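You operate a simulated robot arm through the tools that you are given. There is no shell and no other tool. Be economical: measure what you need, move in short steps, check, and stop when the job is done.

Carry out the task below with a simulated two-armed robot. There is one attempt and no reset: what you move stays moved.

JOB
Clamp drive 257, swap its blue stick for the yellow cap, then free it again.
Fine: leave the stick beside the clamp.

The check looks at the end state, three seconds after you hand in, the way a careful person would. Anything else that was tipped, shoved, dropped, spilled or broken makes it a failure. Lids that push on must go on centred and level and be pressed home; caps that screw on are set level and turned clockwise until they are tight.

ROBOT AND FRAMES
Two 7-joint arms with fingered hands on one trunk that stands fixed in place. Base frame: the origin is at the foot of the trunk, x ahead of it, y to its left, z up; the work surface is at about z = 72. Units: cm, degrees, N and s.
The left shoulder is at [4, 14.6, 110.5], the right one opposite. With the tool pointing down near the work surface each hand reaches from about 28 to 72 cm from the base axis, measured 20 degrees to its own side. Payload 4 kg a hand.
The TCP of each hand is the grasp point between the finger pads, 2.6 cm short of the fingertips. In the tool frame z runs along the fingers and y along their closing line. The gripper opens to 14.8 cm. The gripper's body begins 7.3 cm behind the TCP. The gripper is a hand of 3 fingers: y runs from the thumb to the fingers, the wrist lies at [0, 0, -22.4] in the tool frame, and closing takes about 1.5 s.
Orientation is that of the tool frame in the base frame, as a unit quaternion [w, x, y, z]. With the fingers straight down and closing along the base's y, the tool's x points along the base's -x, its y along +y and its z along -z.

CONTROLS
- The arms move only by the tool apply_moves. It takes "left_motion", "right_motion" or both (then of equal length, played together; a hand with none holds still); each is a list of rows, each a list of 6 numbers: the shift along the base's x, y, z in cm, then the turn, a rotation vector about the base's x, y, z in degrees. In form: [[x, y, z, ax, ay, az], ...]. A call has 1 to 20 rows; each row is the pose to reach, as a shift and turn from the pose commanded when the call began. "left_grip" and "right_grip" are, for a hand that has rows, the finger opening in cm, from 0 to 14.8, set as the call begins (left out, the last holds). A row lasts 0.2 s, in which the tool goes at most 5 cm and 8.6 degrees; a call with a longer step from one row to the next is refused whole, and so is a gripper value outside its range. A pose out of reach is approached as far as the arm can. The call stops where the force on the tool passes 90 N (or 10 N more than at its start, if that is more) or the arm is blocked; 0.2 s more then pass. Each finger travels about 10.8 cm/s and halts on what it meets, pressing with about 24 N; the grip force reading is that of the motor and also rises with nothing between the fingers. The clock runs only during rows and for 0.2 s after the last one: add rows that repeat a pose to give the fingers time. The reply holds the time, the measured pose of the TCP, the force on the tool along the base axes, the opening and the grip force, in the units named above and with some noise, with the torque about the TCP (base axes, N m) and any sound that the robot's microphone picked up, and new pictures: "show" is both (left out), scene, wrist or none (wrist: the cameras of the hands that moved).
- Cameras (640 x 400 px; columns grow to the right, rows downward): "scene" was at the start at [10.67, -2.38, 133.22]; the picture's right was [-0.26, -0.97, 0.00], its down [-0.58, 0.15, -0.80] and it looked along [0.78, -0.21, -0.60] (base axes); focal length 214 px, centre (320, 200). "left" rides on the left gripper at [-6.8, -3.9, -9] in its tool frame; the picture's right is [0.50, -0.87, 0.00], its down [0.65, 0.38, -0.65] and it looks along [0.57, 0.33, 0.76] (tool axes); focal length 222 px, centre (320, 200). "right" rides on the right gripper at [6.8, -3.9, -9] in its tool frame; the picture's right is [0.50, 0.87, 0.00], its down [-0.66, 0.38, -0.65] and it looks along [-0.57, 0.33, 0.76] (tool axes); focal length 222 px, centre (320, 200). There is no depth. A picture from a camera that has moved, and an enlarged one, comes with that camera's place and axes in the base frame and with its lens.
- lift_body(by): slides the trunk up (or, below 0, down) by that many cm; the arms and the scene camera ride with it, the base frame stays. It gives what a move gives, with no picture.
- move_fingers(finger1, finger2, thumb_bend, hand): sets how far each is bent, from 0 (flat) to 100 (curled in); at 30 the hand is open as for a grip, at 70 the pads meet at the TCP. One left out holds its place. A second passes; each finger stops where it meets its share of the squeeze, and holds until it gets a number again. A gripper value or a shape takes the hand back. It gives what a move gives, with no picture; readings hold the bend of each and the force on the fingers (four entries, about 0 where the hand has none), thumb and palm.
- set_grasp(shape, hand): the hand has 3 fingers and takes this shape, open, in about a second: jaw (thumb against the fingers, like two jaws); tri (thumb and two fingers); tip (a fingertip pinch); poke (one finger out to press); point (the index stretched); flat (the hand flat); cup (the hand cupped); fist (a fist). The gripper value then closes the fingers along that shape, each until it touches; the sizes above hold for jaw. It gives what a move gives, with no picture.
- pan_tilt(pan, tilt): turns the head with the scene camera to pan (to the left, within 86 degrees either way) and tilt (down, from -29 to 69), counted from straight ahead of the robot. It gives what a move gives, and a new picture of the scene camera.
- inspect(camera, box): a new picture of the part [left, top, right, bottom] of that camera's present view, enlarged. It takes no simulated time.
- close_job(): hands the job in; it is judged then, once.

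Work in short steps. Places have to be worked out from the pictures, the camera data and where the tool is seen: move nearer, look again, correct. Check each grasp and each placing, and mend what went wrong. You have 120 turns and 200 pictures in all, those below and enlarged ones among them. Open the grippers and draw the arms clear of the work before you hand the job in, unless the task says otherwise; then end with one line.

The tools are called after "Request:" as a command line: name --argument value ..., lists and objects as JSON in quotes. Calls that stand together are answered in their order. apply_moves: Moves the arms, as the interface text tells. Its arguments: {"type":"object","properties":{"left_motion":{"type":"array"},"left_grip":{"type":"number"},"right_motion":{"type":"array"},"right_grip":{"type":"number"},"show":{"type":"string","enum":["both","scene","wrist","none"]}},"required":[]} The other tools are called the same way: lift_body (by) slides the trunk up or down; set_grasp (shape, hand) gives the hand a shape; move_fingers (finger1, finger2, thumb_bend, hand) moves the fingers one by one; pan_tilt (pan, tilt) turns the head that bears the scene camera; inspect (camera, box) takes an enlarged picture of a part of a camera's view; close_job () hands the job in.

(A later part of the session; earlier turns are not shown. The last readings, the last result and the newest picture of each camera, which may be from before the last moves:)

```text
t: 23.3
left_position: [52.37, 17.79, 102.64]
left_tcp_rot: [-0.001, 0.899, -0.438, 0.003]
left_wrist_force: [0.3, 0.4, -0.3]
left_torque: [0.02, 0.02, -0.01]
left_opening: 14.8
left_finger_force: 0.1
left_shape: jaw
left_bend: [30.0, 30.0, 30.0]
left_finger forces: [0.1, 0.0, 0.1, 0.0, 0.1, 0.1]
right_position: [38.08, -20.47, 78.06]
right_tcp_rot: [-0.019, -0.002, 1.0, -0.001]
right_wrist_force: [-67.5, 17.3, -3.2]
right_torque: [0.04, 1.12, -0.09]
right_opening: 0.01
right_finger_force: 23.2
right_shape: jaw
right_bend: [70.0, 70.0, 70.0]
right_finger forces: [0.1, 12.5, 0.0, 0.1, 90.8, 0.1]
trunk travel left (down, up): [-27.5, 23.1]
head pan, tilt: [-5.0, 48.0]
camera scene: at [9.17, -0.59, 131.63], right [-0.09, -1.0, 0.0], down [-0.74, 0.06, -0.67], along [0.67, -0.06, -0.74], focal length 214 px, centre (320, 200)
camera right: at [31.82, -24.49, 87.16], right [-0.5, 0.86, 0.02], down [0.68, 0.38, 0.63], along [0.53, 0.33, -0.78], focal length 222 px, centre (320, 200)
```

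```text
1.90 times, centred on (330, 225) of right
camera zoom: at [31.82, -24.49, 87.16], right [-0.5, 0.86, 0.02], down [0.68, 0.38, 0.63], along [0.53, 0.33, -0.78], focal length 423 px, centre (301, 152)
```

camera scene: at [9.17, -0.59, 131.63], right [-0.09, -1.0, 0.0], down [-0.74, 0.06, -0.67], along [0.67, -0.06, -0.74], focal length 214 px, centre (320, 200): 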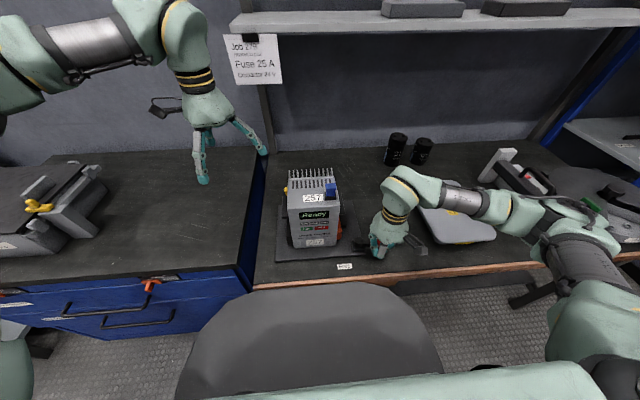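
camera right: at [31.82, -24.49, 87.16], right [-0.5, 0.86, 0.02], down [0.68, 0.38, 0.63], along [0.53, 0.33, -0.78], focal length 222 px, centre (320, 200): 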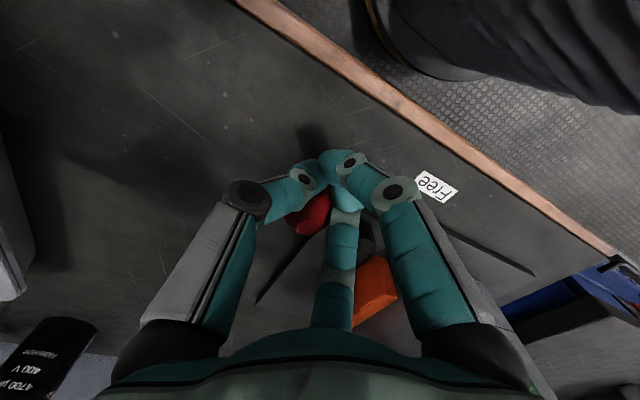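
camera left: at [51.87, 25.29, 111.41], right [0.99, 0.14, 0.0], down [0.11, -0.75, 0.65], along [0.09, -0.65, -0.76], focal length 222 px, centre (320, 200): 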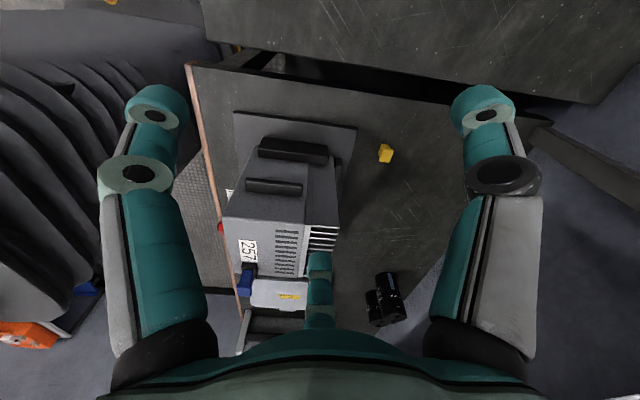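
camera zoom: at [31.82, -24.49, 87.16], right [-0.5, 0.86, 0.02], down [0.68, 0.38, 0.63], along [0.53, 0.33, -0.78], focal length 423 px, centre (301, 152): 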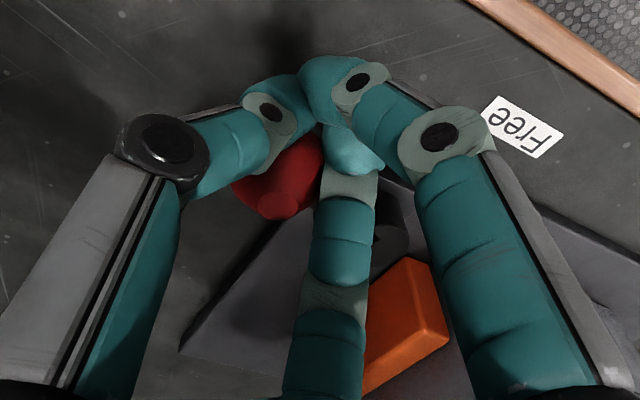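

Force jumped to about 70 N: either the lever's stop or the hand is jammed. I back off, rise, and look.

Request:
apply_moves --right_motion '[[0, 0, 0, 0, 0, 0], [-2, 0.5, 0, 0, 0, 0], [-4, 1, 1, 0, 0, 0], [-6, 0, 5, 0, 0, 0], [-7, -2, 9, 0, 0, 0], [-8, -3, 13, 0, 0, 0], [-8, -3, 15, 0, 0, 0], [-8, -3, 15, 0, 0, 0]]'

Request:
inspect --camera "scene" --box '[270, 170, 400, 280]'

Request:
inspect --camera "right" --box '[200, 90, 440, 300]'

```text
t: 25.1
left_position: [52.94, 17.63, 102.35]
left_tcp_rot: [0.0, 0.899, -0.438, 0.0]
left_wrist_force: [0.5, -0.1, 0.3]
left_torque: [0.02, 0.03, 0.03]
left_opening: 14.76
left_finger_force: 0.0
left_shape: jaw
left_bend: [30.0, 30.0, 30.0]
left_finger forces: [0.1, 0.0, 0.1, 0.1, 0.1, 0.0]
right_position: [31.66, -23.75, 93.12]
right_tcp_rot: [0.001, 0.0, 1.0, 0.001]
right_wrist_force: [0.5, 0.7, 0.6]
right_torque: [0.03, -0.04, 0.0]
right_opening: 0.0
right_finger_force: 23.9
right_shape: jaw
right_bend: [70.0, 70.0, 70.0]
right_finger forces: [0.0, 0.0, 0.1, 0.1, 0.0, 0.0]
trunk travel left (down, up): [-27.5, 23.1]
head pan, tilt: [-5.0, 48.0]
camera scene: at [10.1, -0.84, 131.55], right [-0.09, -1.0, 0.0], down [-0.74, 0.06, -0.67], along [0.67, -0.06, -0.74], focal length 214 px, centre (320, 200)
camera right: at [25.17, -27.72, 101.93], right [-0.5, 0.87, 0.0], down [0.66, 0.38, 0.65], along [0.57, 0.33, -0.76], focal length 222 px, centre (320, 200)
```

scene: 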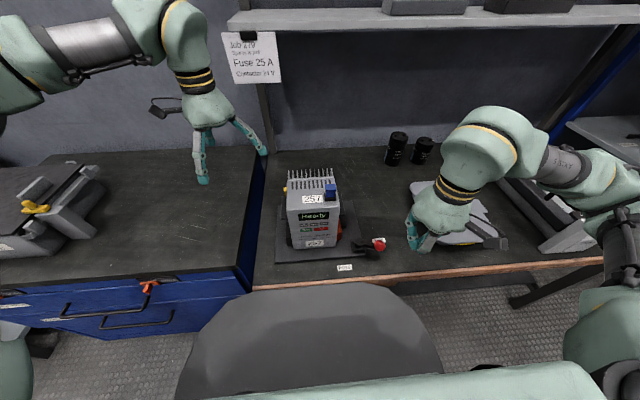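
right: 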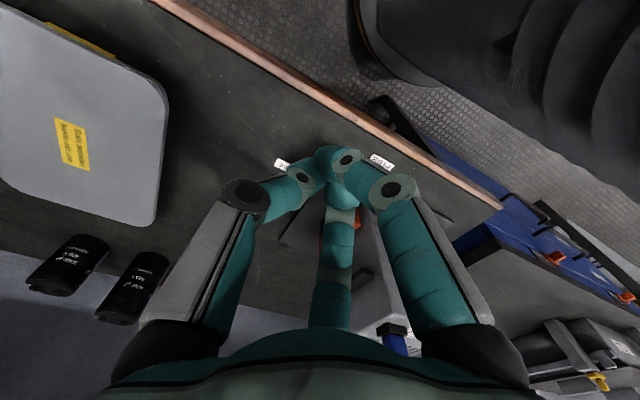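

```text
3.64 times, centred on (335, 225) of scene
camera zoom: at [10.1, -0.84, 131.55], right [-0.09, -1.0, 0.0], down [-0.74, 0.06, -0.67], along [0.67, -0.06, -0.74], focal length 780 px, centre (266, 109)
```

zoom: 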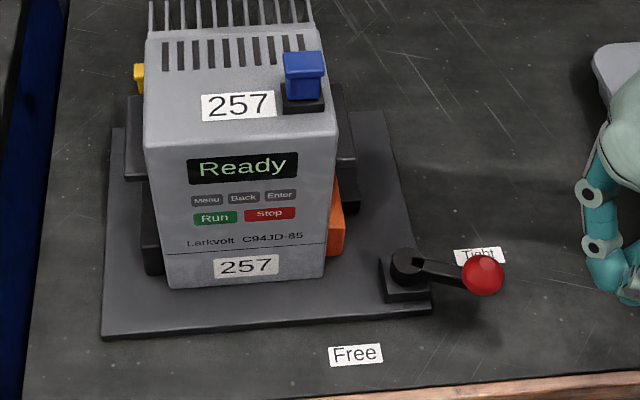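

```text
1.90 times, centred on (320, 195) of right
camera zoom: at [25.17, -27.72, 101.93], right [-0.5, 0.87, 0.0], down [0.66, 0.38, 0.65], along [0.57, 0.33, -0.76], focal length 423 px, centre (320, 210)
```

zoom: 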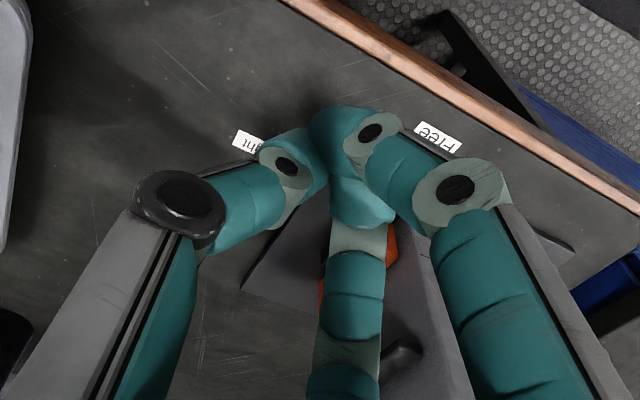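

The orange jaw is now against the drive and the lever sits at about 65° (at its stop by the force jump). Next the stick: I try the "tip" pinch shape on the right hand and see its layout while going above the stick.

Request:
set_grasp --hand "right" --shape "tip"

Request:
apply_moves --right_motion '[[1, 1, 4, 0, 0, 0], [2, 2, 8, 0, 0, 0], [5, 5, 10, 0, 0, 0], [8, 8, 11, 0, 0, 0], [10, 11, 12, 0, 0, 0], [12, 14, 12, 0, 0, 0], [14, 17, 12, 0, 0, 0], [14, 17, 12, 0, 0, 0]]'

```text
t: 26.0
left_position: [52.95, 17.61, 102.38]
left_tcp_rot: [0.0, 0.899, -0.438, 0.0]
left_wrist_force: [0.1, -0.2, 0.3]
left_torque: [-0.01, -0.01, 0.01]
left_opening: 14.79
left_finger_force: 0.1
left_shape: jaw
left_bend: [30.0, 30.0, 30.0]
left_finger forces: [0.0, 0.1, 0.1, 0.1, 0.0, 0.0]
right_position: [31.83, -23.73, 93.12]
right_tcp_rot: [0.0, -0.001, 1.0, 0.0]
right_wrist_force: [-0.2, 0.7, -0.9]
right_torque: [-0.01, -0.02, 0.0]
right_opening: 14.78
right_finger_force: 0.1
right_shape: tip
right_bend: [30.0, 30.0, 30.0]
right_finger forces: [0.0, 0.0, 0.0, 0.1, 0.0, 0.0]
trunk travel left (down, up): [-27.5, 23.1]
head pan, tilt: [-5.0, 48.0]
```

```text
t: 27.8
left_position: [52.99, 17.53, 102.43]
left_tcp_rot: [0.001, 0.899, -0.439, 0.001]
left_wrist_force: [-1.2, -0.3, -0.7]
left_torque: [0.01, 0.03, 0.02]
left_opening: 14.79
left_finger_force: 0.1
left_shape: jaw
left_bend: [30.0, 30.0, 30.0]
left_finger forces: [0.1, 0.0, 0.1, 0.0, 0.1, 0.0]
right_position: [45.67, -6.83, 105.18]
right_tcp_rot: [0.0, 0.0, 1.0, 0.002]
right_wrist_force: [1.0, 0.3, -0.5]
right_torque: [-0.02, 0.02, -0.02]
right_opening: 14.79
right_finger_force: 0.0
right_shape: tip
right_bend: [30.0, 30.0, 30.0]
right_finger forces: [0.1, 0.0, 0.1, 0.1, 0.0, 0.1]
trunk travel left (down, up): [-27.5, 23.1]
head pan, tilt: [-5.0, 48.0]
camera scene: at [10.06, -0.9, 131.56], right [-0.09, -1.0, 0.0], down [-0.74, 0.07, -0.67], along [0.67, -0.06, -0.74], focal length 214 px, centre (320, 200)
camera right: at [39.18, -10.76, 113.97], right [-0.5, 0.87, 0.0], down [0.66, 0.38, 0.65], along [0.57, 0.33, -0.76], focal length 222 px, centre (320, 200)
```

scene: 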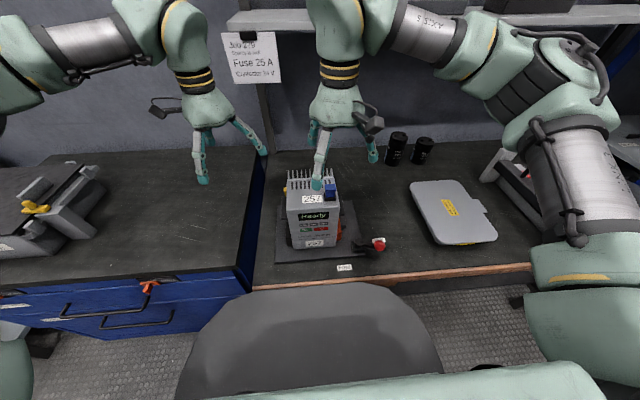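
right: 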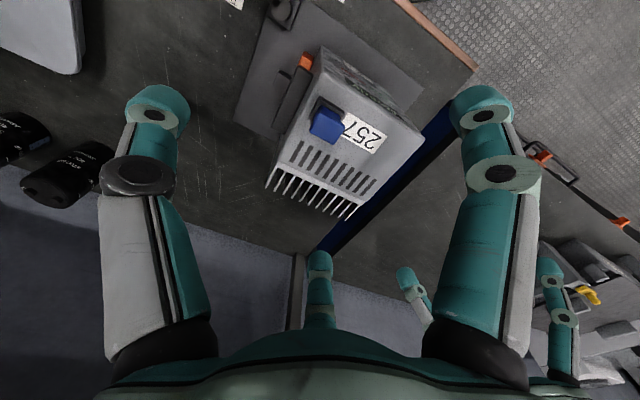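

Request:
inspect --camera "right" --box '[260, 60, 440, 220]'

Request:
apply_moves --right_motion '[[0, 0, 0, 0, 0, 0], [0, 0, 0, 0, 0, 0], [0, 0, 0, 0, 0, 0], [0, 0, 0, 0, 0, 0], [0, 0, 0, 0, 0, 0]]' --right_grip 2 --show "wrist"

Request:
inspect --camera "scene" --box '[280, 70, 400, 220]'

```text
2.50 times, centred on (350, 140) of right
camera zoom: at [39.18, -10.76, 113.97], right [-0.5, 0.87, 0.0], down [0.66, 0.38, 0.65], along [0.57, 0.33, -0.76], focal length 555 px, centre (245, 350)
```

zoom: 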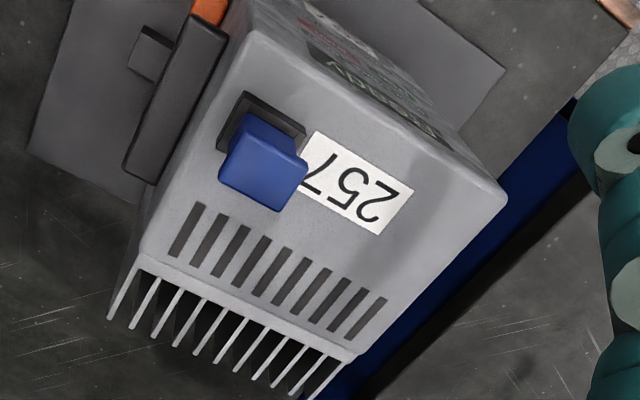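

```text
t: 29.0
left_position: [52.98, 17.56, 102.38]
left_tcp_rot: [0.0, 0.899, -0.438, 0.0]
left_wrist_force: [-0.5, 0.7, -0.8]
left_torque: [-0.03, -0.04, 0.0]
left_opening: 14.79
left_finger_force: 0.1
left_shape: jaw
left_bend: [30.0, 30.0, 30.0]
left_finger forces: [0.0, 0.1, 0.1, 0.1, 0.1, 0.0]
right_position: [45.85, -6.78, 105.02]
right_tcp_rot: [-0.001, 0.0, 1.0, 0.0]
right_wrist_force: [-0.4, -0.3, -0.9]
right_torque: [0.0, 0.0, 0.01]
right_opening: 2.04
right_finger_force: 0.0
right_shape: tip
right_bend: [74.0, 74.0, 70.0]
right_finger forces: [0.0, 0.1, 0.1, 0.1, 0.0, 0.0]
trunk travel left (down, up): [-27.5, 23.1]
head pan, tilt: [-5.0, 48.0]
camera right: at [39.2, -10.71, 113.95], right [-0.5, 0.87, 0.0], down [0.66, 0.38, 0.65], along [0.57, 0.33, -0.76], focal length 222 px, centre (320, 200)
```

right: 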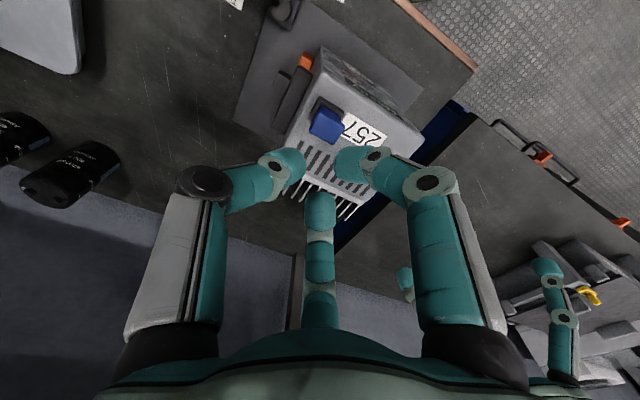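

```text
2.67 times, centred on (340, 145) of scene
camera zoom: at [10.1, -0.81, 131.55], right [-0.09, -1.0, 0.0], down [-0.74, 0.06, -0.67], along [0.67, -0.06, -0.74], focal length 572 px, centre (267, 347)
```

zoom: 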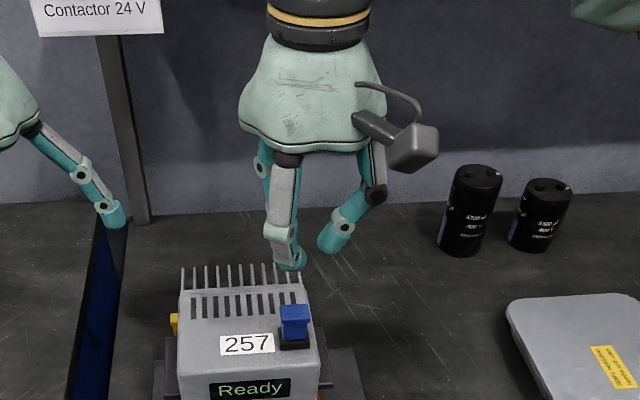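

I need exact stick geometry; I zoom tightly from three cameras.

Request:
inspect --camera "right" --box '[300, 85, 360, 150]'

Request:
inspect --camera "scene" --box '[300, 170, 350, 220]'

Request:
inspect --camera "left" --box '[220, 220, 290, 320]'

```text
6.15 times, centred on (330, 118) of right
camera zoom: at [39.2, -10.71, 113.95], right [-0.5, 0.87, 0.0], down [0.66, 0.38, 0.65], along [0.57, 0.33, -0.76], focal length 1367 px, centre (258, 708)
```

zoom: 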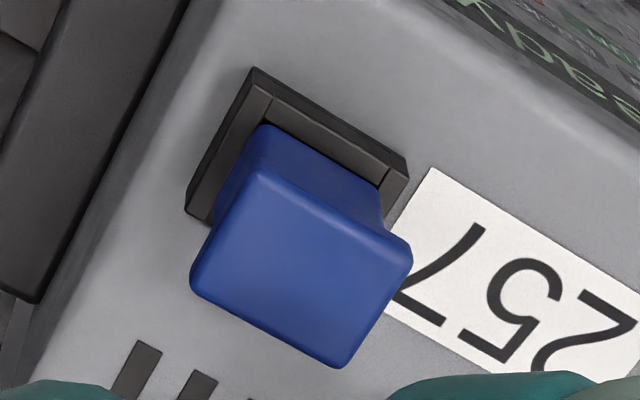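

```text
8.00 times, centred on (325, 195) of scene
camera zoom: at [10.1, -0.81, 131.55], right [-0.09, -1.0, 0.0], down [-0.74, 0.06, -0.67], along [0.67, -0.06, -0.74], focal length 1716 px, centre (280, 240)
```

zoom: 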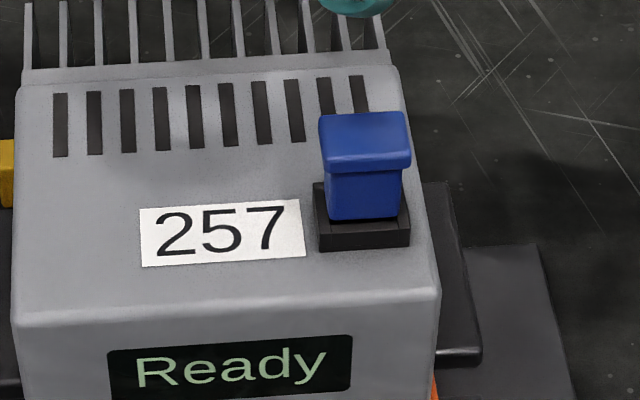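

```text
4.00 times, centred on (255, 270) of left
camera zoom: at [51.9, 25.31, 111.41], right [0.99, 0.14, 0.0], down [0.11, -0.75, 0.65], along [0.09, -0.65, -0.76], focal length 888 px, centre (580, -80)
```

zoom: 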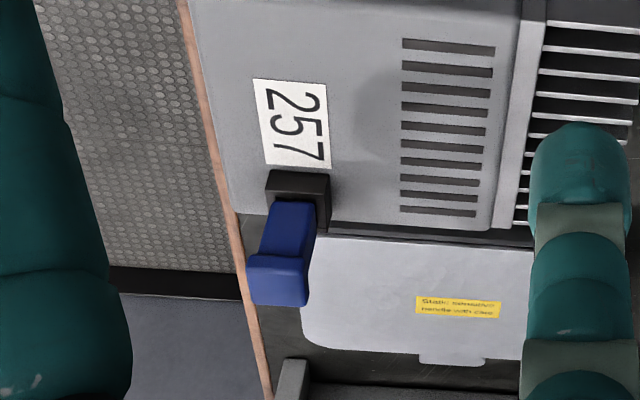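

The stick's head top is at about (45.7, -6.45, 96), 2.5 cm (y) × 1.8 cm (x), with a narrower neck below; socket top about z 93. I return to jaw, go above it with a 6 cm opening.

Request:
set_grasp --hand "right" --shape "jaw"

Request:
apply_moves --right_motion '[[-0.1, 0.3, -1, 0, 0, 0], [-0.1, 0.3, -3, 0, 0, 0], [-0.1, 0.3, -5, 0, 0, 0], [-0.1, 0.3, -5, 0, 0, 0], [-0.1, 0.3, -5, 0, 0, 0]]' --right_grip 6 --show "wrist"

Request:
inspect --camera "scene" --box '[280, 130, 370, 230]'

```text
t: 29.9
left_position: [52.94, 17.53, 102.36]
left_tcp_rot: [-0.001, 0.899, -0.438, 0.0]
left_wrist_force: [0.0, 0.4, 0.1]
left_torque: [0.0, -0.02, 0.02]
left_opening: 14.77
left_finger_force: 0.1
left_shape: jaw
left_bend: [30.0, 30.0, 30.0]
left_finger forces: [0.1, 0.0, 0.1, 0.1, 0.0, 0.0]
right_position: [45.88, -6.68, 105.13]
right_tcp_rot: [0.0, 0.0, 1.0, 0.0]
right_wrist_force: [0.2, 0.5, 0.2]
right_torque: [-0.02, 0.02, -0.02]
right_opening: 14.77
right_finger_force: 0.0
right_shape: jaw
right_bend: [30.0, 30.0, 30.0]
right_finger forces: [0.0, 0.0, 0.0, 0.0, 0.1, 0.1]
trunk travel left (down, up): [-27.5, 23.1]
head pan, tilt: [-5.0, 48.0]
```

```text
t: 31.1
left_position: [52.97, 17.63, 102.35]
left_tcp_rot: [0.0, 0.899, -0.438, 0.0]
left_wrist_force: [0.3, 0.1, 0.1]
left_torque: [-0.01, -0.01, 0.02]
left_opening: 14.79
left_finger_force: 0.1
left_shape: jaw
left_bend: [30.0, 30.0, 30.0]
left_finger forces: [0.0, 0.0, 0.0, 0.1, 0.0, 0.0]
right_position: [45.75, -6.51, 100.1]
right_tcp_rot: [-0.001, -0.001, 1.0, 0.0]
right_wrist_force: [0.2, 0.6, 0.4]
right_torque: [0.03, 0.01, 0.03]
right_opening: 6.05
right_finger_force: 0.1
right_shape: jaw
right_bend: [77.0, 77.0, 70.0]
right_finger forces: [0.0, 0.0, 0.0, 0.0, 0.1, 0.0]
trunk travel left (down, up): [-27.5, 23.1]
head pan, tilt: [-5.0, 48.0]
camera right: at [39.13, -10.42, 108.93], right [-0.5, 0.87, 0.0], down [0.66, 0.38, 0.65], along [0.57, 0.33, -0.76], focal length 222 px, centre (320, 200)
```

right: 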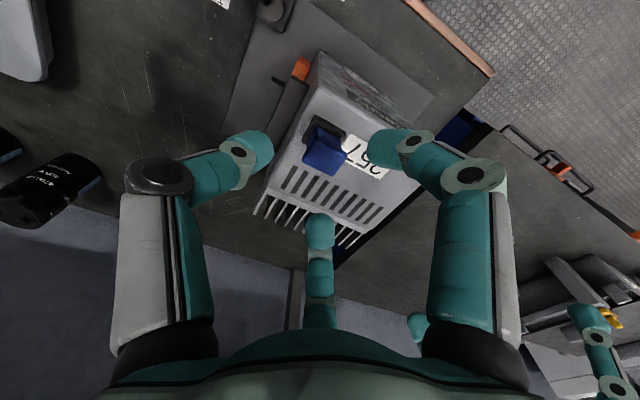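

```text
4.00 times, centred on (325, 180) of scene
camera zoom: at [10.11, -0.82, 131.55], right [-0.09, -1.0, 0.0], down [-0.74, 0.06, -0.67], along [0.67, -0.06, -0.74], focal length 858 px, centre (300, 280)
```

zoom: 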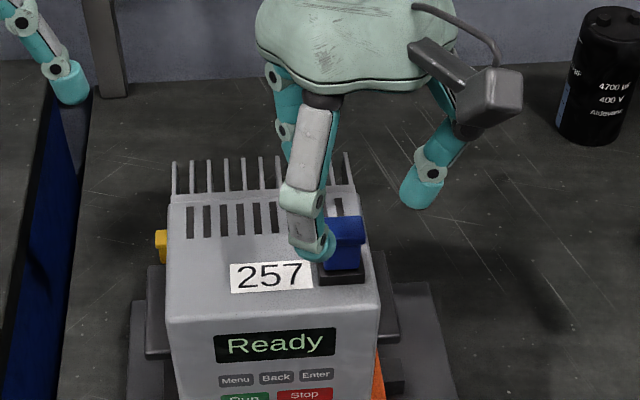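

Request:
inspect --camera "right" --box '[270, 100, 390, 220]'

```text
3.33 times, centred on (330, 160) of right
camera zoom: at [39.13, -10.42, 108.93], right [-0.5, 0.87, 0.0], down [0.66, 0.38, 0.65], along [0.57, 0.33, -0.76], focal length 740 px, centre (287, 333)
```

zoom: 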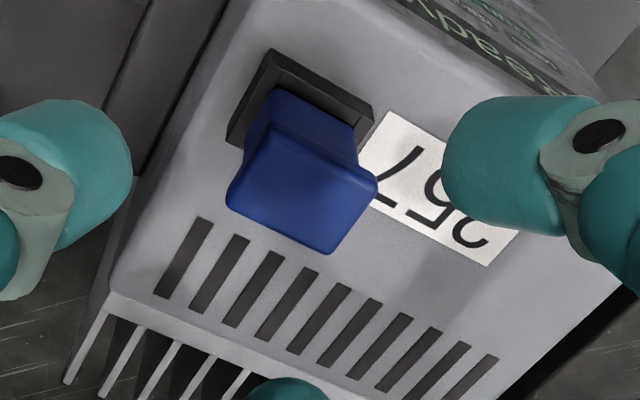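

Confirmed at (45.5, -6.4, 96). I descend to TCP z 95.9 (tips 93.3) and then close.

Request:
apply_moves --right_motion '[[-0.2, 0.1, -1.5, 0, 0, 0], [-0.2, 0.1, -3, 0, 0, 0], [-0.2, 0.1, -4.2, 0, 0, 0], [-0.2, 0.1, -4.2, 0, 0, 0]]' --show "wrist"

Request:
inspect --camera "scene" --box '[280, 140, 370, 230]'

```text
t: 32.1
left_position: [53.03, 17.64, 102.3]
left_tcp_rot: [-0.001, 0.899, -0.438, 0.0]
left_wrist_force: [0.0, 0.3, -0.2]
left_torque: [0.0, 0.02, 0.02]
left_opening: 14.78
left_finger_force: 0.1
left_shape: jaw
left_bend: [30.0, 30.0, 30.0]
left_finger forces: [0.0, 0.0, 0.0, 0.1, 0.1, 0.0]
right_position: [45.48, -6.39, 95.95]
right_tcp_rot: [0.0, -0.001, 1.0, 0.0]
right_wrist_force: [-0.5, -0.3, -0.3]
right_torque: [0.02, 0.0, 0.01]
right_opening: 6.03
right_finger_force: 0.0
right_shape: jaw
right_bend: [77.0, 77.0, 70.0]
right_finger forces: [0.1, 0.1, 0.0, 0.1, 0.1, 0.0]
trunk travel left (down, up): [-27.5, 23.1]
head pan, tilt: [-5.0, 48.0]
camera right: at [38.88, -10.32, 104.74], right [-0.5, 0.87, 0.0], down [0.66, 0.38, 0.65], along [0.57, 0.33, -0.76], focal length 222 px, centre (320, 200)
```

right: 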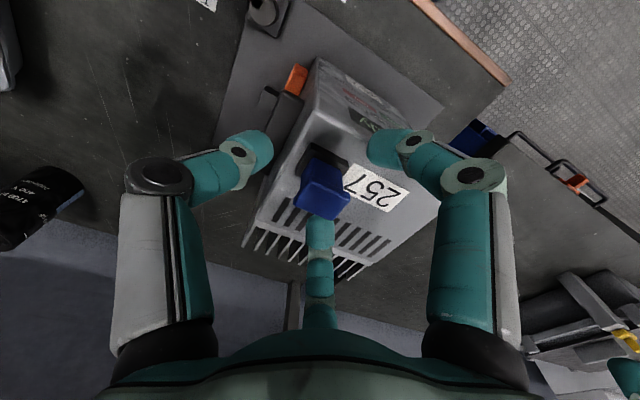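

```text
4.44 times, centred on (325, 185) of scene
camera zoom: at [10.09, -0.81, 131.56], right [-0.09, -1.0, 0.0], down [-0.74, 0.06, -0.67], along [0.67, -0.06, -0.74], focal length 953 px, centre (298, 267)
```

zoom: 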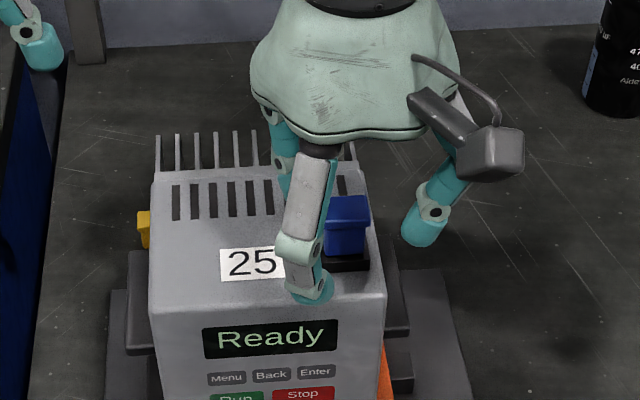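

Stick is centred among the fingers. I close on it.

Request:
apply_moves --right_motion '[[0, 0, 0, 0, 0, 0], [0, 0, 0, 0, 0, 0], [0, 0, 0, 0, 0, 0], [0, 0, 0, 0, 0, 0], [0, 0, 0, 0, 0, 0], [0, 0, 0, 0, 0, 0]]' --right_grip 0 --show "wrist"

Request:
inspect --camera "scene" --box '[280, 140, 370, 230]'

```text
t: 33.5
left_position: [53.03, 17.53, 102.28]
left_tcp_rot: [-0.001, 0.899, -0.437, 0.0]
left_wrist_force: [-0.4, -0.1, -0.7]
left_torque: [-0.04, 0.03, 0.01]
left_opening: 14.8
left_finger_force: 0.0
left_shape: jaw
left_bend: [30.0, 30.0, 30.0]
left_finger forces: [0.0, 0.1, 0.1, 0.0, 0.1, 0.0]
right_position: [45.54, -6.37, 95.91]
right_tcp_rot: [-0.001, -0.001, 1.0, 0.001]
right_wrist_force: [-1.3, -2.1, -5.6]
right_torque: [-0.04, 0.0, 0.02]
right_opening: 1.4
right_finger_force: 23.9
right_shape: jaw
right_bend: [73.0, 73.0, 70.0]
right_finger forces: [18.6, 18.0, 0.0, 0.1, 21.1, 0.0]
trunk travel left (down, up): [-27.5, 23.1]
head pan, tilt: [-5.0, 48.0]
camera right: at [38.91, -10.34, 104.73], right [-0.5, 0.87, 0.0], down [0.66, 0.38, 0.65], along [0.56, 0.33, -0.76], focal length 222 px, centre (320, 200)
```

right: 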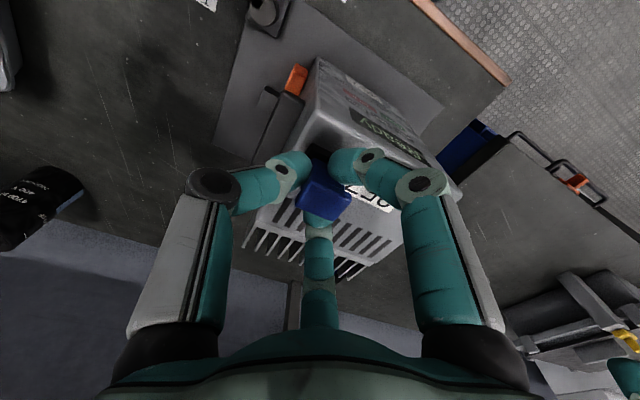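

```text
4.44 times, centred on (325, 185) of scene
camera zoom: at [10.13, -0.84, 131.55], right [-0.09, -1.0, 0.0], down [-0.74, 0.06, -0.67], along [0.67, -0.06, -0.74], focal length 953 px, centre (298, 267)
```

zoom: 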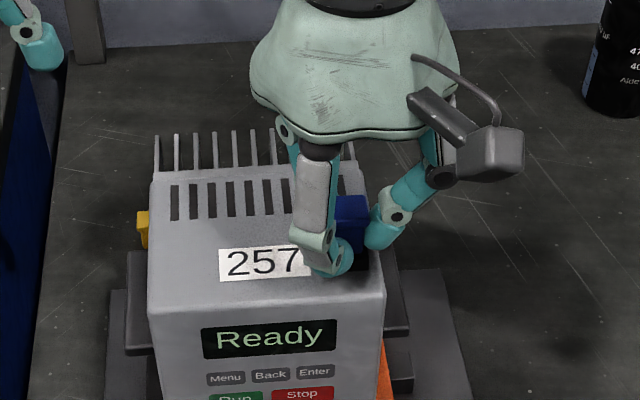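

Firm grip with ~20 N on all three fingers. I pull straight up in small steps.

Request:
apply_moves --right_motion '[[0, 0, 0.5, 0, 0, 0], [0, 0, 1, 0, 0, 0], [0, 0, 1.5, 0, 0, 0], [0, 0, 2.5, 0, 0, 0], [0, 0, 4, 0, 0, 0], [0, 0, 6, 0, 0, 0], [0, 0, 8, 0, 0, 0], [0, 0, 8, 0, 0, 0]]'

Request:
inspect --camera "scene" --box '[270, 120, 390, 260]'

```text
t: 35.3
left_position: [53.03, 17.68, 102.36]
left_tcp_rot: [0.001, 0.899, -0.437, 0.0]
left_wrist_force: [0.2, 0.1, -0.8]
left_torque: [-0.02, -0.01, -0.01]
left_opening: 14.79
left_finger_force: 0.1
left_shape: jaw
left_bend: [30.0, 30.0, 30.0]
left_finger forces: [0.0, 0.1, 0.0, 0.0, 0.0, 0.0]
right_position: [45.55, -6.41, 103.97]
right_tcp_rot: [-0.001, -0.001, 1.0, 0.0]
right_wrist_force: [-0.3, -0.9, 0.6]
right_torque: [-0.03, -0.01, -0.01]
right_opening: 1.38
right_finger_force: 24.0
right_shape: jaw
right_bend: [73.0, 73.0, 70.0]
right_finger forces: [19.2, 19.3, 0.0, 0.1, 20.8, 0.1]
trunk travel left (down, up): [-27.5, 23.1]
head pan, tilt: [-5.0, 48.0]
heard: snap
camera scene: at [10.13, -0.82, 131.55], right [-0.09, -1.0, 0.0], down [-0.74, 0.06, -0.67], along [0.67, -0.06, -0.74], focal length 214 px, centre (320, 200)
camera right: at [38.98, -10.36, 112.72], right [-0.5, 0.87, 0.0], down [0.66, 0.38, 0.65], along [0.56, 0.33, -0.76], focal length 222 px, centre (320, 200)
```

scene: 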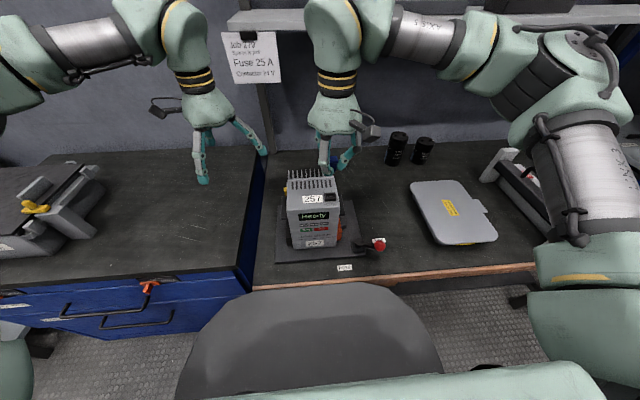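
right: 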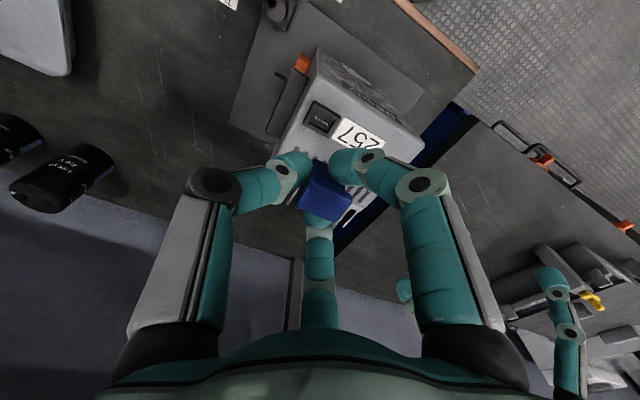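

```text
2.86 times, centred on (330, 190) of scene
camera zoom: at [10.13, -0.82, 131.55], right [-0.09, -1.0, 0.0], down [-0.74, 0.06, -0.67], along [0.67, -0.06, -0.74], focal length 613 px, centre (291, 229)
```

zoom: 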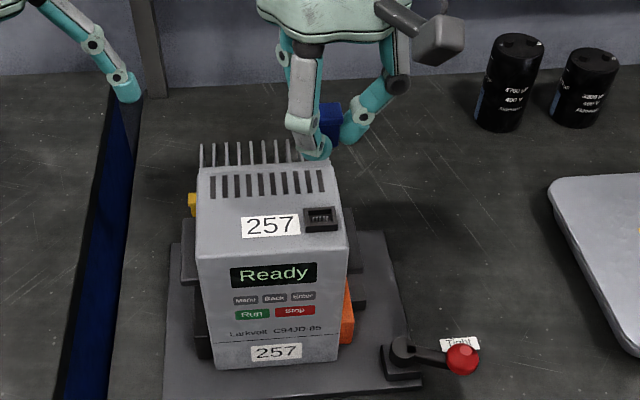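

The stick snapped out and is held. I inspect the freed socket closely.

Request:
inspect --camera "right" --box '[290, 90, 360, 220]'

Request:
inspect --camera "scene" --box '[310, 180, 350, 210]'

Request:
inspect --camera "left" --box '[230, 210, 310, 290]'

```text
3.08 times, centred on (325, 155) of right
camera zoom: at [38.98, -10.36, 112.72], right [-0.5, 0.87, 0.0], down [0.66, 0.38, 0.65], along [0.56, 0.33, -0.76], focal length 684 px, centre (305, 338)
```

zoom: 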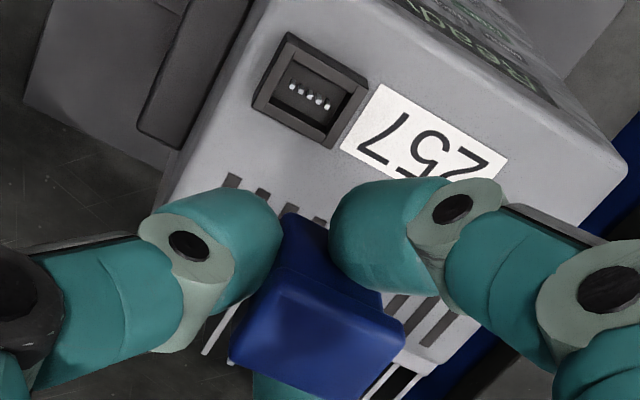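

```text
13.33 times, centred on (330, 195) of scene
camera zoom: at [10.13, -0.82, 131.55], right [-0.09, -1.0, 0.0], down [-0.74, 0.06, -0.67], along [0.67, -0.06, -0.74], focal length 2860 px, centre (187, 267)
```

zoom: 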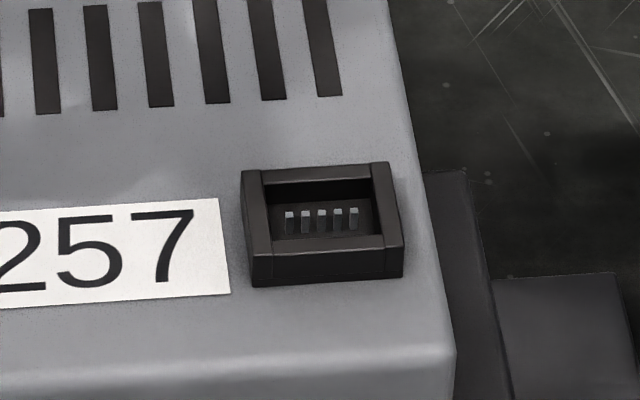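

```text
5.00 times, centred on (270, 250) of left
camera zoom: at [51.92, 25.3, 111.4], right [0.99, 0.14, 0.0], down [0.11, -0.75, 0.65], along [0.09, -0.65, -0.76], focal length 1111 px, centre (570, -50)
```

zoom: 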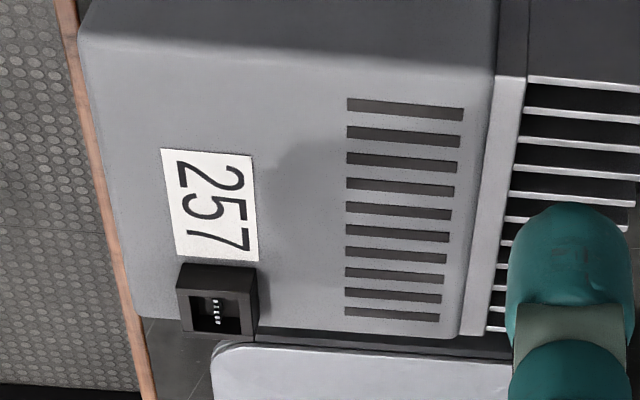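

Socket is square to the base axes, centred at about (45.5, -6.4). I now carry the stick to a free spot right of the clamp, (52, -24), staying high first.

Request:
apply_moves --right_motion '[[0, -2, 2, 0, 0, 0], [1, -6, 2.5, 0, 0, 0], [2.5, -10, 2.5, 0, 0, 0], [4.5, -14, 1, 0, 0, 0], [6, -17.6, -2, 0, 0, 0], [6.5, -17.6, -6.5, 0, 0, 0], [6.5, -17.6, -11, 0, 0, 0], [6.5, -17.6, -15.5, 0, 0, 0], [6.5, -17.6, -20, 0, 0, 0], [6.5, -17.6, -24, 0, 0, 0], [6.5, -17.6, -24, 0, 0, 0]]'

Request:
inspect --camera "scene" --box '[330, 160, 450, 270]'

```text
t: 37.7
left_position: [52.8, 17.55, 102.31]
left_tcp_rot: [0.0, 0.9, -0.437, 0.0]
left_wrist_force: [0.1, -0.3, -0.5]
left_torque: [-0.01, -0.03, 0.03]
left_opening: 14.81
left_finger_force: 0.1
left_shape: jaw
left_bend: [30.0, 30.0, 30.0]
left_finger forces: [0.0, 0.1, 0.0, 0.0, 0.0, 0.1]
right_position: [52.01, -23.99, 79.91]
right_tcp_rot: [-0.001, 0.0, 1.0, 0.0]
right_wrist_force: [0.0, -0.1, 0.8]
right_torque: [-0.02, 0.0, 0.01]
right_opening: 1.37
right_finger_force: 23.9
right_shape: jaw
right_bend: [73.0, 73.0, 70.0]
right_finger forces: [18.7, 18.8, 0.1, 0.0, 20.1, 0.0]
trunk travel left (down, up): [-27.5, 23.1]
head pan, tilt: [-5.0, 48.0]
camera scene: at [10.07, -0.79, 131.56], right [-0.09, -1.0, 0.0], down [-0.74, 0.06, -0.67], along [0.67, -0.06, -0.74], focal length 214 px, centre (320, 200)
camera right: at [45.42, -27.92, 88.73], right [-0.5, 0.87, 0.0], down [0.66, 0.38, 0.65], along [0.57, 0.33, -0.76], focal length 222 px, centre (320, 200)
```

scene: 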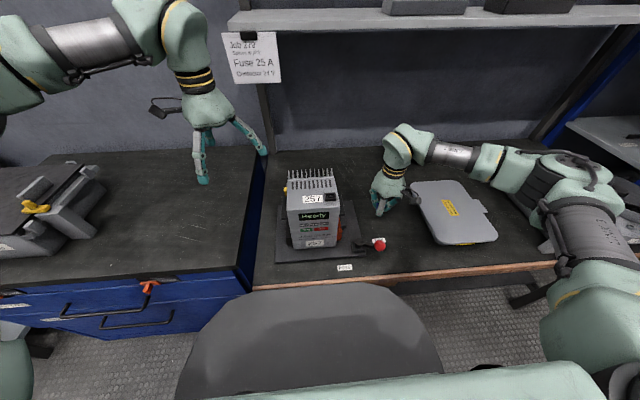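
right: 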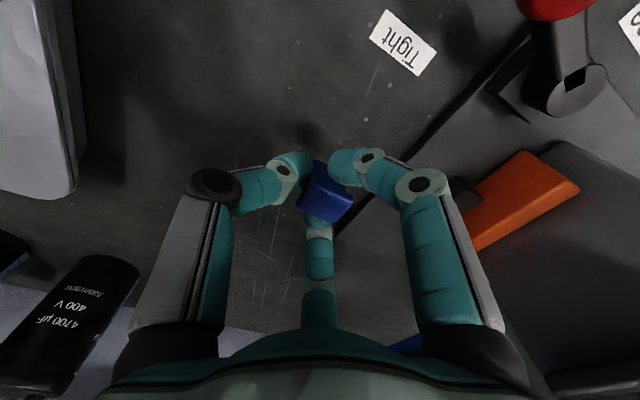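

```text
3.64 times, centred on (390, 215) of scene
camera zoom: at [10.07, -0.79, 131.56], right [-0.09, -1.0, 0.0], down [-0.74, 0.06, -0.67], along [0.67, -0.06, -0.74], focal length 780 px, centre (66, 146)
```

zoom: 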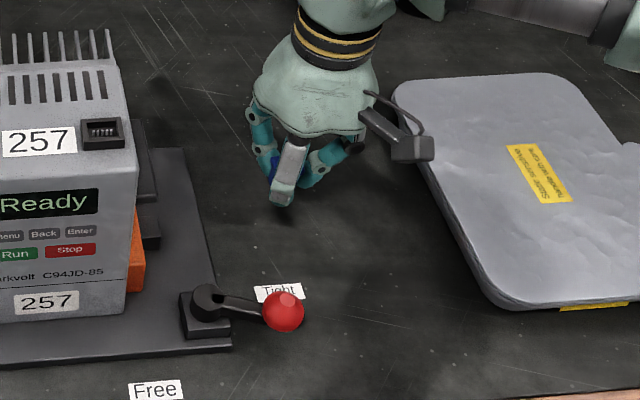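

Now I lower the stick in small steps to feel for the bench.

Request:
apply_moves --right_motion '[[0, 0, -1, 0, 0, 0], [0, 0, -2, 0, 0, 0], [0, 0, -2.6, 0, 0, 0], [0, 0, -2.6, 0, 0, 0]]' --show "none"

Request:
apply_moves --right_motion '[[0, 0, -0.3, 0, 0, 0], [0, 0, -0.3, 0, 0, 0]]' --show "none"

Request:
apply_moves --right_motion '[[0, 0, -0.3, 0, 0, 0], [0, 0, -0.3, 0, 0, 0]]' --show "wrist"

```text
t: 38.7
left_position: [53.04, 17.67, 102.44]
left_tcp_rot: [0.0, 0.899, -0.438, 0.0]
left_wrist_force: [0.4, -1.0, -1.0]
left_torque: [-0.01, 0.01, 0.03]
left_opening: 14.79
left_finger_force: 0.1
left_shape: jaw
left_bend: [30.0, 30.0, 30.0]
left_finger forces: [0.0, 0.0, 0.1, 0.0, 0.1, 0.0]
right_position: [52.05, -24.05, 77.32]
right_tcp_rot: [0.0, 0.001, 1.0, 0.0]
right_wrist_force: [0.3, -0.1, 0.2]
right_torque: [0.0, 0.0, 0.03]
right_opening: 1.41
right_finger_force: 24.4
right_shape: jaw
right_bend: [73.0, 73.0, 70.0]
right_finger forces: [18.7, 18.8, 0.0, 0.1, 20.1, 0.0]
trunk travel left (down, up): [-27.5, 23.1]
head pan, tilt: [-5.0, 48.0]
```

```text
t: 39.3
left_position: [53.12, 17.78, 102.24]
left_tcp_rot: [0.0, 0.899, -0.438, 0.0]
left_wrist_force: [-0.1, -0.2, 0.5]
left_torque: [0.03, -0.01, 0.0]
left_opening: 14.81
left_finger_force: 0.1
left_shape: jaw
left_bend: [30.0, 30.0, 30.0]
left_finger forces: [0.0, 0.0, 0.1, 0.1, 0.1, 0.0]
right_position: [52.01, -23.92, 76.92]
right_tcp_rot: [0.0, 0.0, 1.0, 0.0]
right_wrist_force: [-0.4, -0.2, -0.7]
right_torque: [0.01, 0.0, 0.0]
right_opening: 1.37
right_finger_force: 24.2
right_shape: jaw
right_bend: [73.0, 73.0, 70.0]
right_finger forces: [18.8, 18.9, 0.0, 0.0, 20.1, 0.0]
trunk travel left (down, up): [-27.5, 23.1]
head pan, tilt: [-5.0, 48.0]
```

```text
t: 39.9
left_position: [52.85, 17.79, 102.43]
left_tcp_rot: [0.0, 0.899, -0.437, 0.0]
left_wrist_force: [0.0, -0.4, 0.2]
left_torque: [0.01, 0.0, 0.01]
left_opening: 14.79
left_finger_force: 0.1
left_shape: jaw
left_bend: [30.0, 30.0, 30.0]
left_finger forces: [0.0, 0.0, 0.0, 0.0, 0.1, 0.0]
right_position: [52.16, -23.94, 76.66]
right_tcp_rot: [0.0, -0.001, 1.0, 0.0]
right_wrist_force: [0.3, 0.5, -0.3]
right_torque: [-0.03, 0.02, 0.04]
right_opening: 1.35
right_finger_force: 24.2
right_shape: jaw
right_bend: [73.0, 73.0, 70.0]
right_finger forces: [18.7, 18.8, 0.0, 0.1, 20.1, 0.0]
trunk travel left (down, up): [-27.5, 23.1]
head pan, tilt: [-5.0, 48.0]
camera right: at [45.44, -27.89, 85.52], right [-0.5, 0.87, 0.0], down [0.66, 0.38, 0.65], along [0.57, 0.33, -0.76], focal length 222 px, centre (320, 200)
```

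right: 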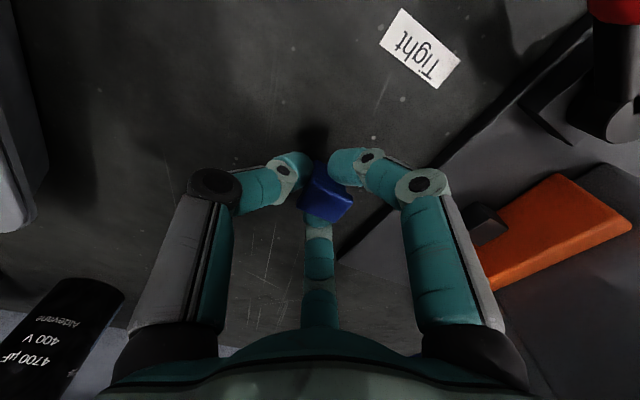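

No contact yet; I keep lowering in 0.3 cm steps.

Request:
apply_moves --right_motion '[[0, 0, -0.3, 0, 0, 0], [0, 0, -0.3, 0, 0, 0]]' --show "none"

Request:
apply_moves --right_motion '[[0, 0, -0.3, 0, 0, 0], [0, 0, -0.3, 0, 0, 0]]' --show "none"

Request:
apply_moves --right_motion '[[0, 0, -0.3, 0, 0, 0], [0, 0, -0.3, 0, 0, 0]]' --show "none"

```text
t: 40.5
left_position: [52.92, 17.68, 102.19]
left_tcp_rot: [0.0, 0.899, -0.438, 0.0]
left_wrist_force: [0.5, -0.5, -0.5]
left_torque: [0.01, -0.01, -0.01]
left_opening: 14.8
left_finger_force: 0.1
left_shape: jaw
left_bend: [30.0, 30.0, 30.0]
left_finger forces: [0.0, 0.1, 0.0, 0.0, 0.1, 0.0]
right_position: [52.03, -23.97, 76.36]
right_tcp_rot: [0.0, -0.001, 1.0, -0.001]
right_wrist_force: [-0.6, -0.2, -0.5]
right_torque: [-0.02, 0.0, 0.02]
right_opening: 1.39
right_finger_force: 23.7
right_shape: jaw
right_bend: [73.0, 73.0, 70.0]
right_finger forces: [18.7, 18.8, 0.0, 0.0, 19.9, 0.0]
trunk travel left (down, up): [-27.5, 23.1]
head pan, tilt: [-5.0, 48.0]
```

```text
t: 41.1
left_position: [52.92, 17.65, 102.29]
left_tcp_rot: [0.0, 0.899, -0.438, 0.0]
left_wrist_force: [-0.6, -0.4, 0.9]
left_torque: [0.0, 0.01, 0.02]
left_opening: 14.78
left_finger_force: 0.1
left_shape: jaw
left_bend: [30.0, 30.0, 30.0]
left_finger forces: [0.0, 0.0, 0.0, 0.0, 0.0, 0.0]
right_position: [52.11, -23.88, 76.08]
right_tcp_rot: [-0.001, -0.001, 1.0, 0.0]
right_wrist_force: [-0.1, -0.1, 0.2]
right_torque: [0.02, 0.0, -0.02]
right_opening: 1.37
right_finger_force: 23.2
right_shape: jaw
right_bend: [73.0, 73.0, 70.0]
right_finger forces: [18.7, 18.9, 0.1, 0.1, 20.1, 0.0]
trunk travel left (down, up): [-27.5, 23.1]
head pan, tilt: [-5.0, 48.0]
```

```text
t: 41.7
left_position: [52.89, 17.6, 102.33]
left_tcp_rot: [0.0, 0.899, -0.437, 0.0]
left_wrist_force: [0.8, -0.6, 0.0]
left_torque: [-0.02, -0.01, 0.0]
left_opening: 14.79
left_finger_force: 0.1
left_shape: jaw
left_bend: [30.0, 30.0, 30.0]
left_finger forces: [0.0, 0.0, 0.1, 0.0, 0.0, 0.0]
right_position: [51.99, -24.07, 75.82]
right_tcp_rot: [0.0, -0.001, 1.0, 0.0]
right_wrist_force: [-0.5, -0.4, 0.6]
right_torque: [0.02, -0.02, 0.02]
right_opening: 1.39
right_finger_force: 24.0
right_shape: jaw
right_bend: [73.0, 73.0, 70.0]
right_finger forces: [18.7, 18.8, 0.0, 0.1, 20.0, 0.1]
trunk travel left (down, up): [-27.5, 23.1]
head pan, tilt: [-5.0, 48.0]
```

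Request:
apply_moves --right_motion '[[0, 0, -0.25, 0, 0, 0], [0, 0, -0.25, 0, 0, 0]]' --show "none"

Request:
apply_moves --right_motion '[[0, 0, -0.25, 0, 0, 0], [0, 0, -0.25, 0, 0, 0]]' --show "none"

Request:
apply_moves --right_motion '[[0, 0, -0.2, 0, 0, 0], [0, 0, -0.2, 0, 0, 0]]' --show "none"

Request:
inspect --camera "scene" --box '[360, 170, 410, 220]'

```text
t: 42.3
left_position: [52.96, 17.51, 102.26]
left_tcp_rot: [0.0, 0.899, -0.437, 0.001]
left_wrist_force: [0.0, 0.5, 0.5]
left_torque: [-0.02, 0.0, 0.02]
left_opening: 14.78
left_finger_force: 0.0
left_shape: jaw
left_bend: [30.0, 30.0, 30.0]
left_finger forces: [0.0, 0.0, 0.0, 0.1, 0.0, 0.0]
right_position: [52.01, -23.88, 75.5]
right_tcp_rot: [0.001, -0.001, 1.0, 0.0]
right_wrist_force: [-0.8, 0.3, 0.4]
right_torque: [0.02, 0.02, 0.01]
right_opening: 1.38
right_finger_force: 24.4
right_shape: jaw
right_bend: [73.0, 73.0, 70.0]
right_finger forces: [18.7, 18.8, 0.0, 0.0, 20.1, 0.1]
trunk travel left (down, up): [-27.5, 23.1]
head pan, tilt: [-5.0, 48.0]
```

```text
t: 42.9
left_position: [52.96, 17.52, 102.36]
left_tcp_rot: [0.0, 0.899, -0.437, 0.0]
left_wrist_force: [0.0, -0.4, 0.2]
left_torque: [-0.01, 0.01, 0.02]
left_opening: 14.82
left_finger_force: 0.1
left_shape: jaw
left_bend: [30.0, 30.0, 30.0]
left_finger forces: [0.0, 0.0, 0.1, 0.0, 0.0, 0.0]
right_position: [52.02, -24.03, 75.25]
right_tcp_rot: [0.0, -0.002, 1.0, 0.0]
right_wrist_force: [-1.4, -0.9, -0.3]
right_torque: [0.04, -0.01, 0.02]
right_opening: 1.37
right_finger_force: 24.0
right_shape: jaw
right_bend: [73.0, 73.0, 70.0]
right_finger forces: [18.8, 18.9, 0.0, 0.0, 20.0, 0.1]
trunk travel left (down, up): [-27.5, 23.1]
head pan, tilt: [-5.0, 48.0]
```

```text
t: 43.5
left_position: [53.07, 17.52, 102.3]
left_tcp_rot: [0.0, 0.899, -0.438, 0.0]
left_wrist_force: [0.4, 0.4, -0.6]
left_torque: [-0.01, -0.03, 0.02]
left_opening: 14.81
left_finger_force: 0.0
left_shape: jaw
left_bend: [30.0, 30.0, 30.0]
left_finger forces: [0.0, 0.0, 0.0, 0.0, 0.0, 0.0]
right_position: [52.08, -23.88, 75.06]
right_tcp_rot: [0.0, 0.001, 1.0, 0.001]
right_wrist_force: [0.5, 0.6, -0.1]
right_torque: [-0.04, -0.01, 0.02]
right_opening: 1.37
right_finger_force: 23.7
right_shape: jaw
right_bend: [73.0, 73.0, 70.0]
right_finger forces: [18.6, 18.8, 0.1, 0.1, 20.0, 0.0]
trunk travel left (down, up): [-27.5, 23.1]
head pan, tilt: [-5.0, 48.0]
```

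```text
8.00 times, centred on (385, 195) of scene
camera zoom: at [10.1, -0.81, 131.55], right [-0.09, -1.0, 0.0], down [-0.74, 0.06, -0.67], along [0.67, -0.06, -0.74], focal length 1716 px, centre (-200, 240)
```

zoom: 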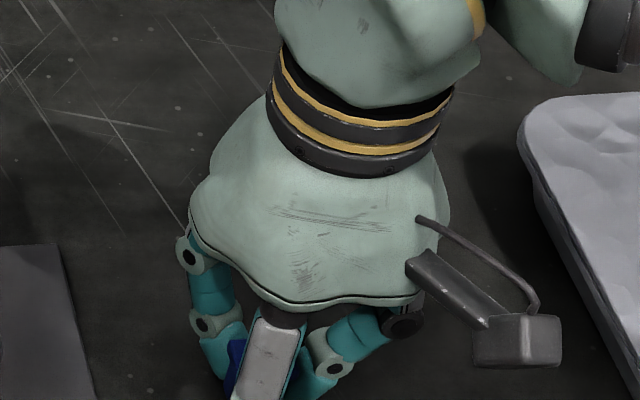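

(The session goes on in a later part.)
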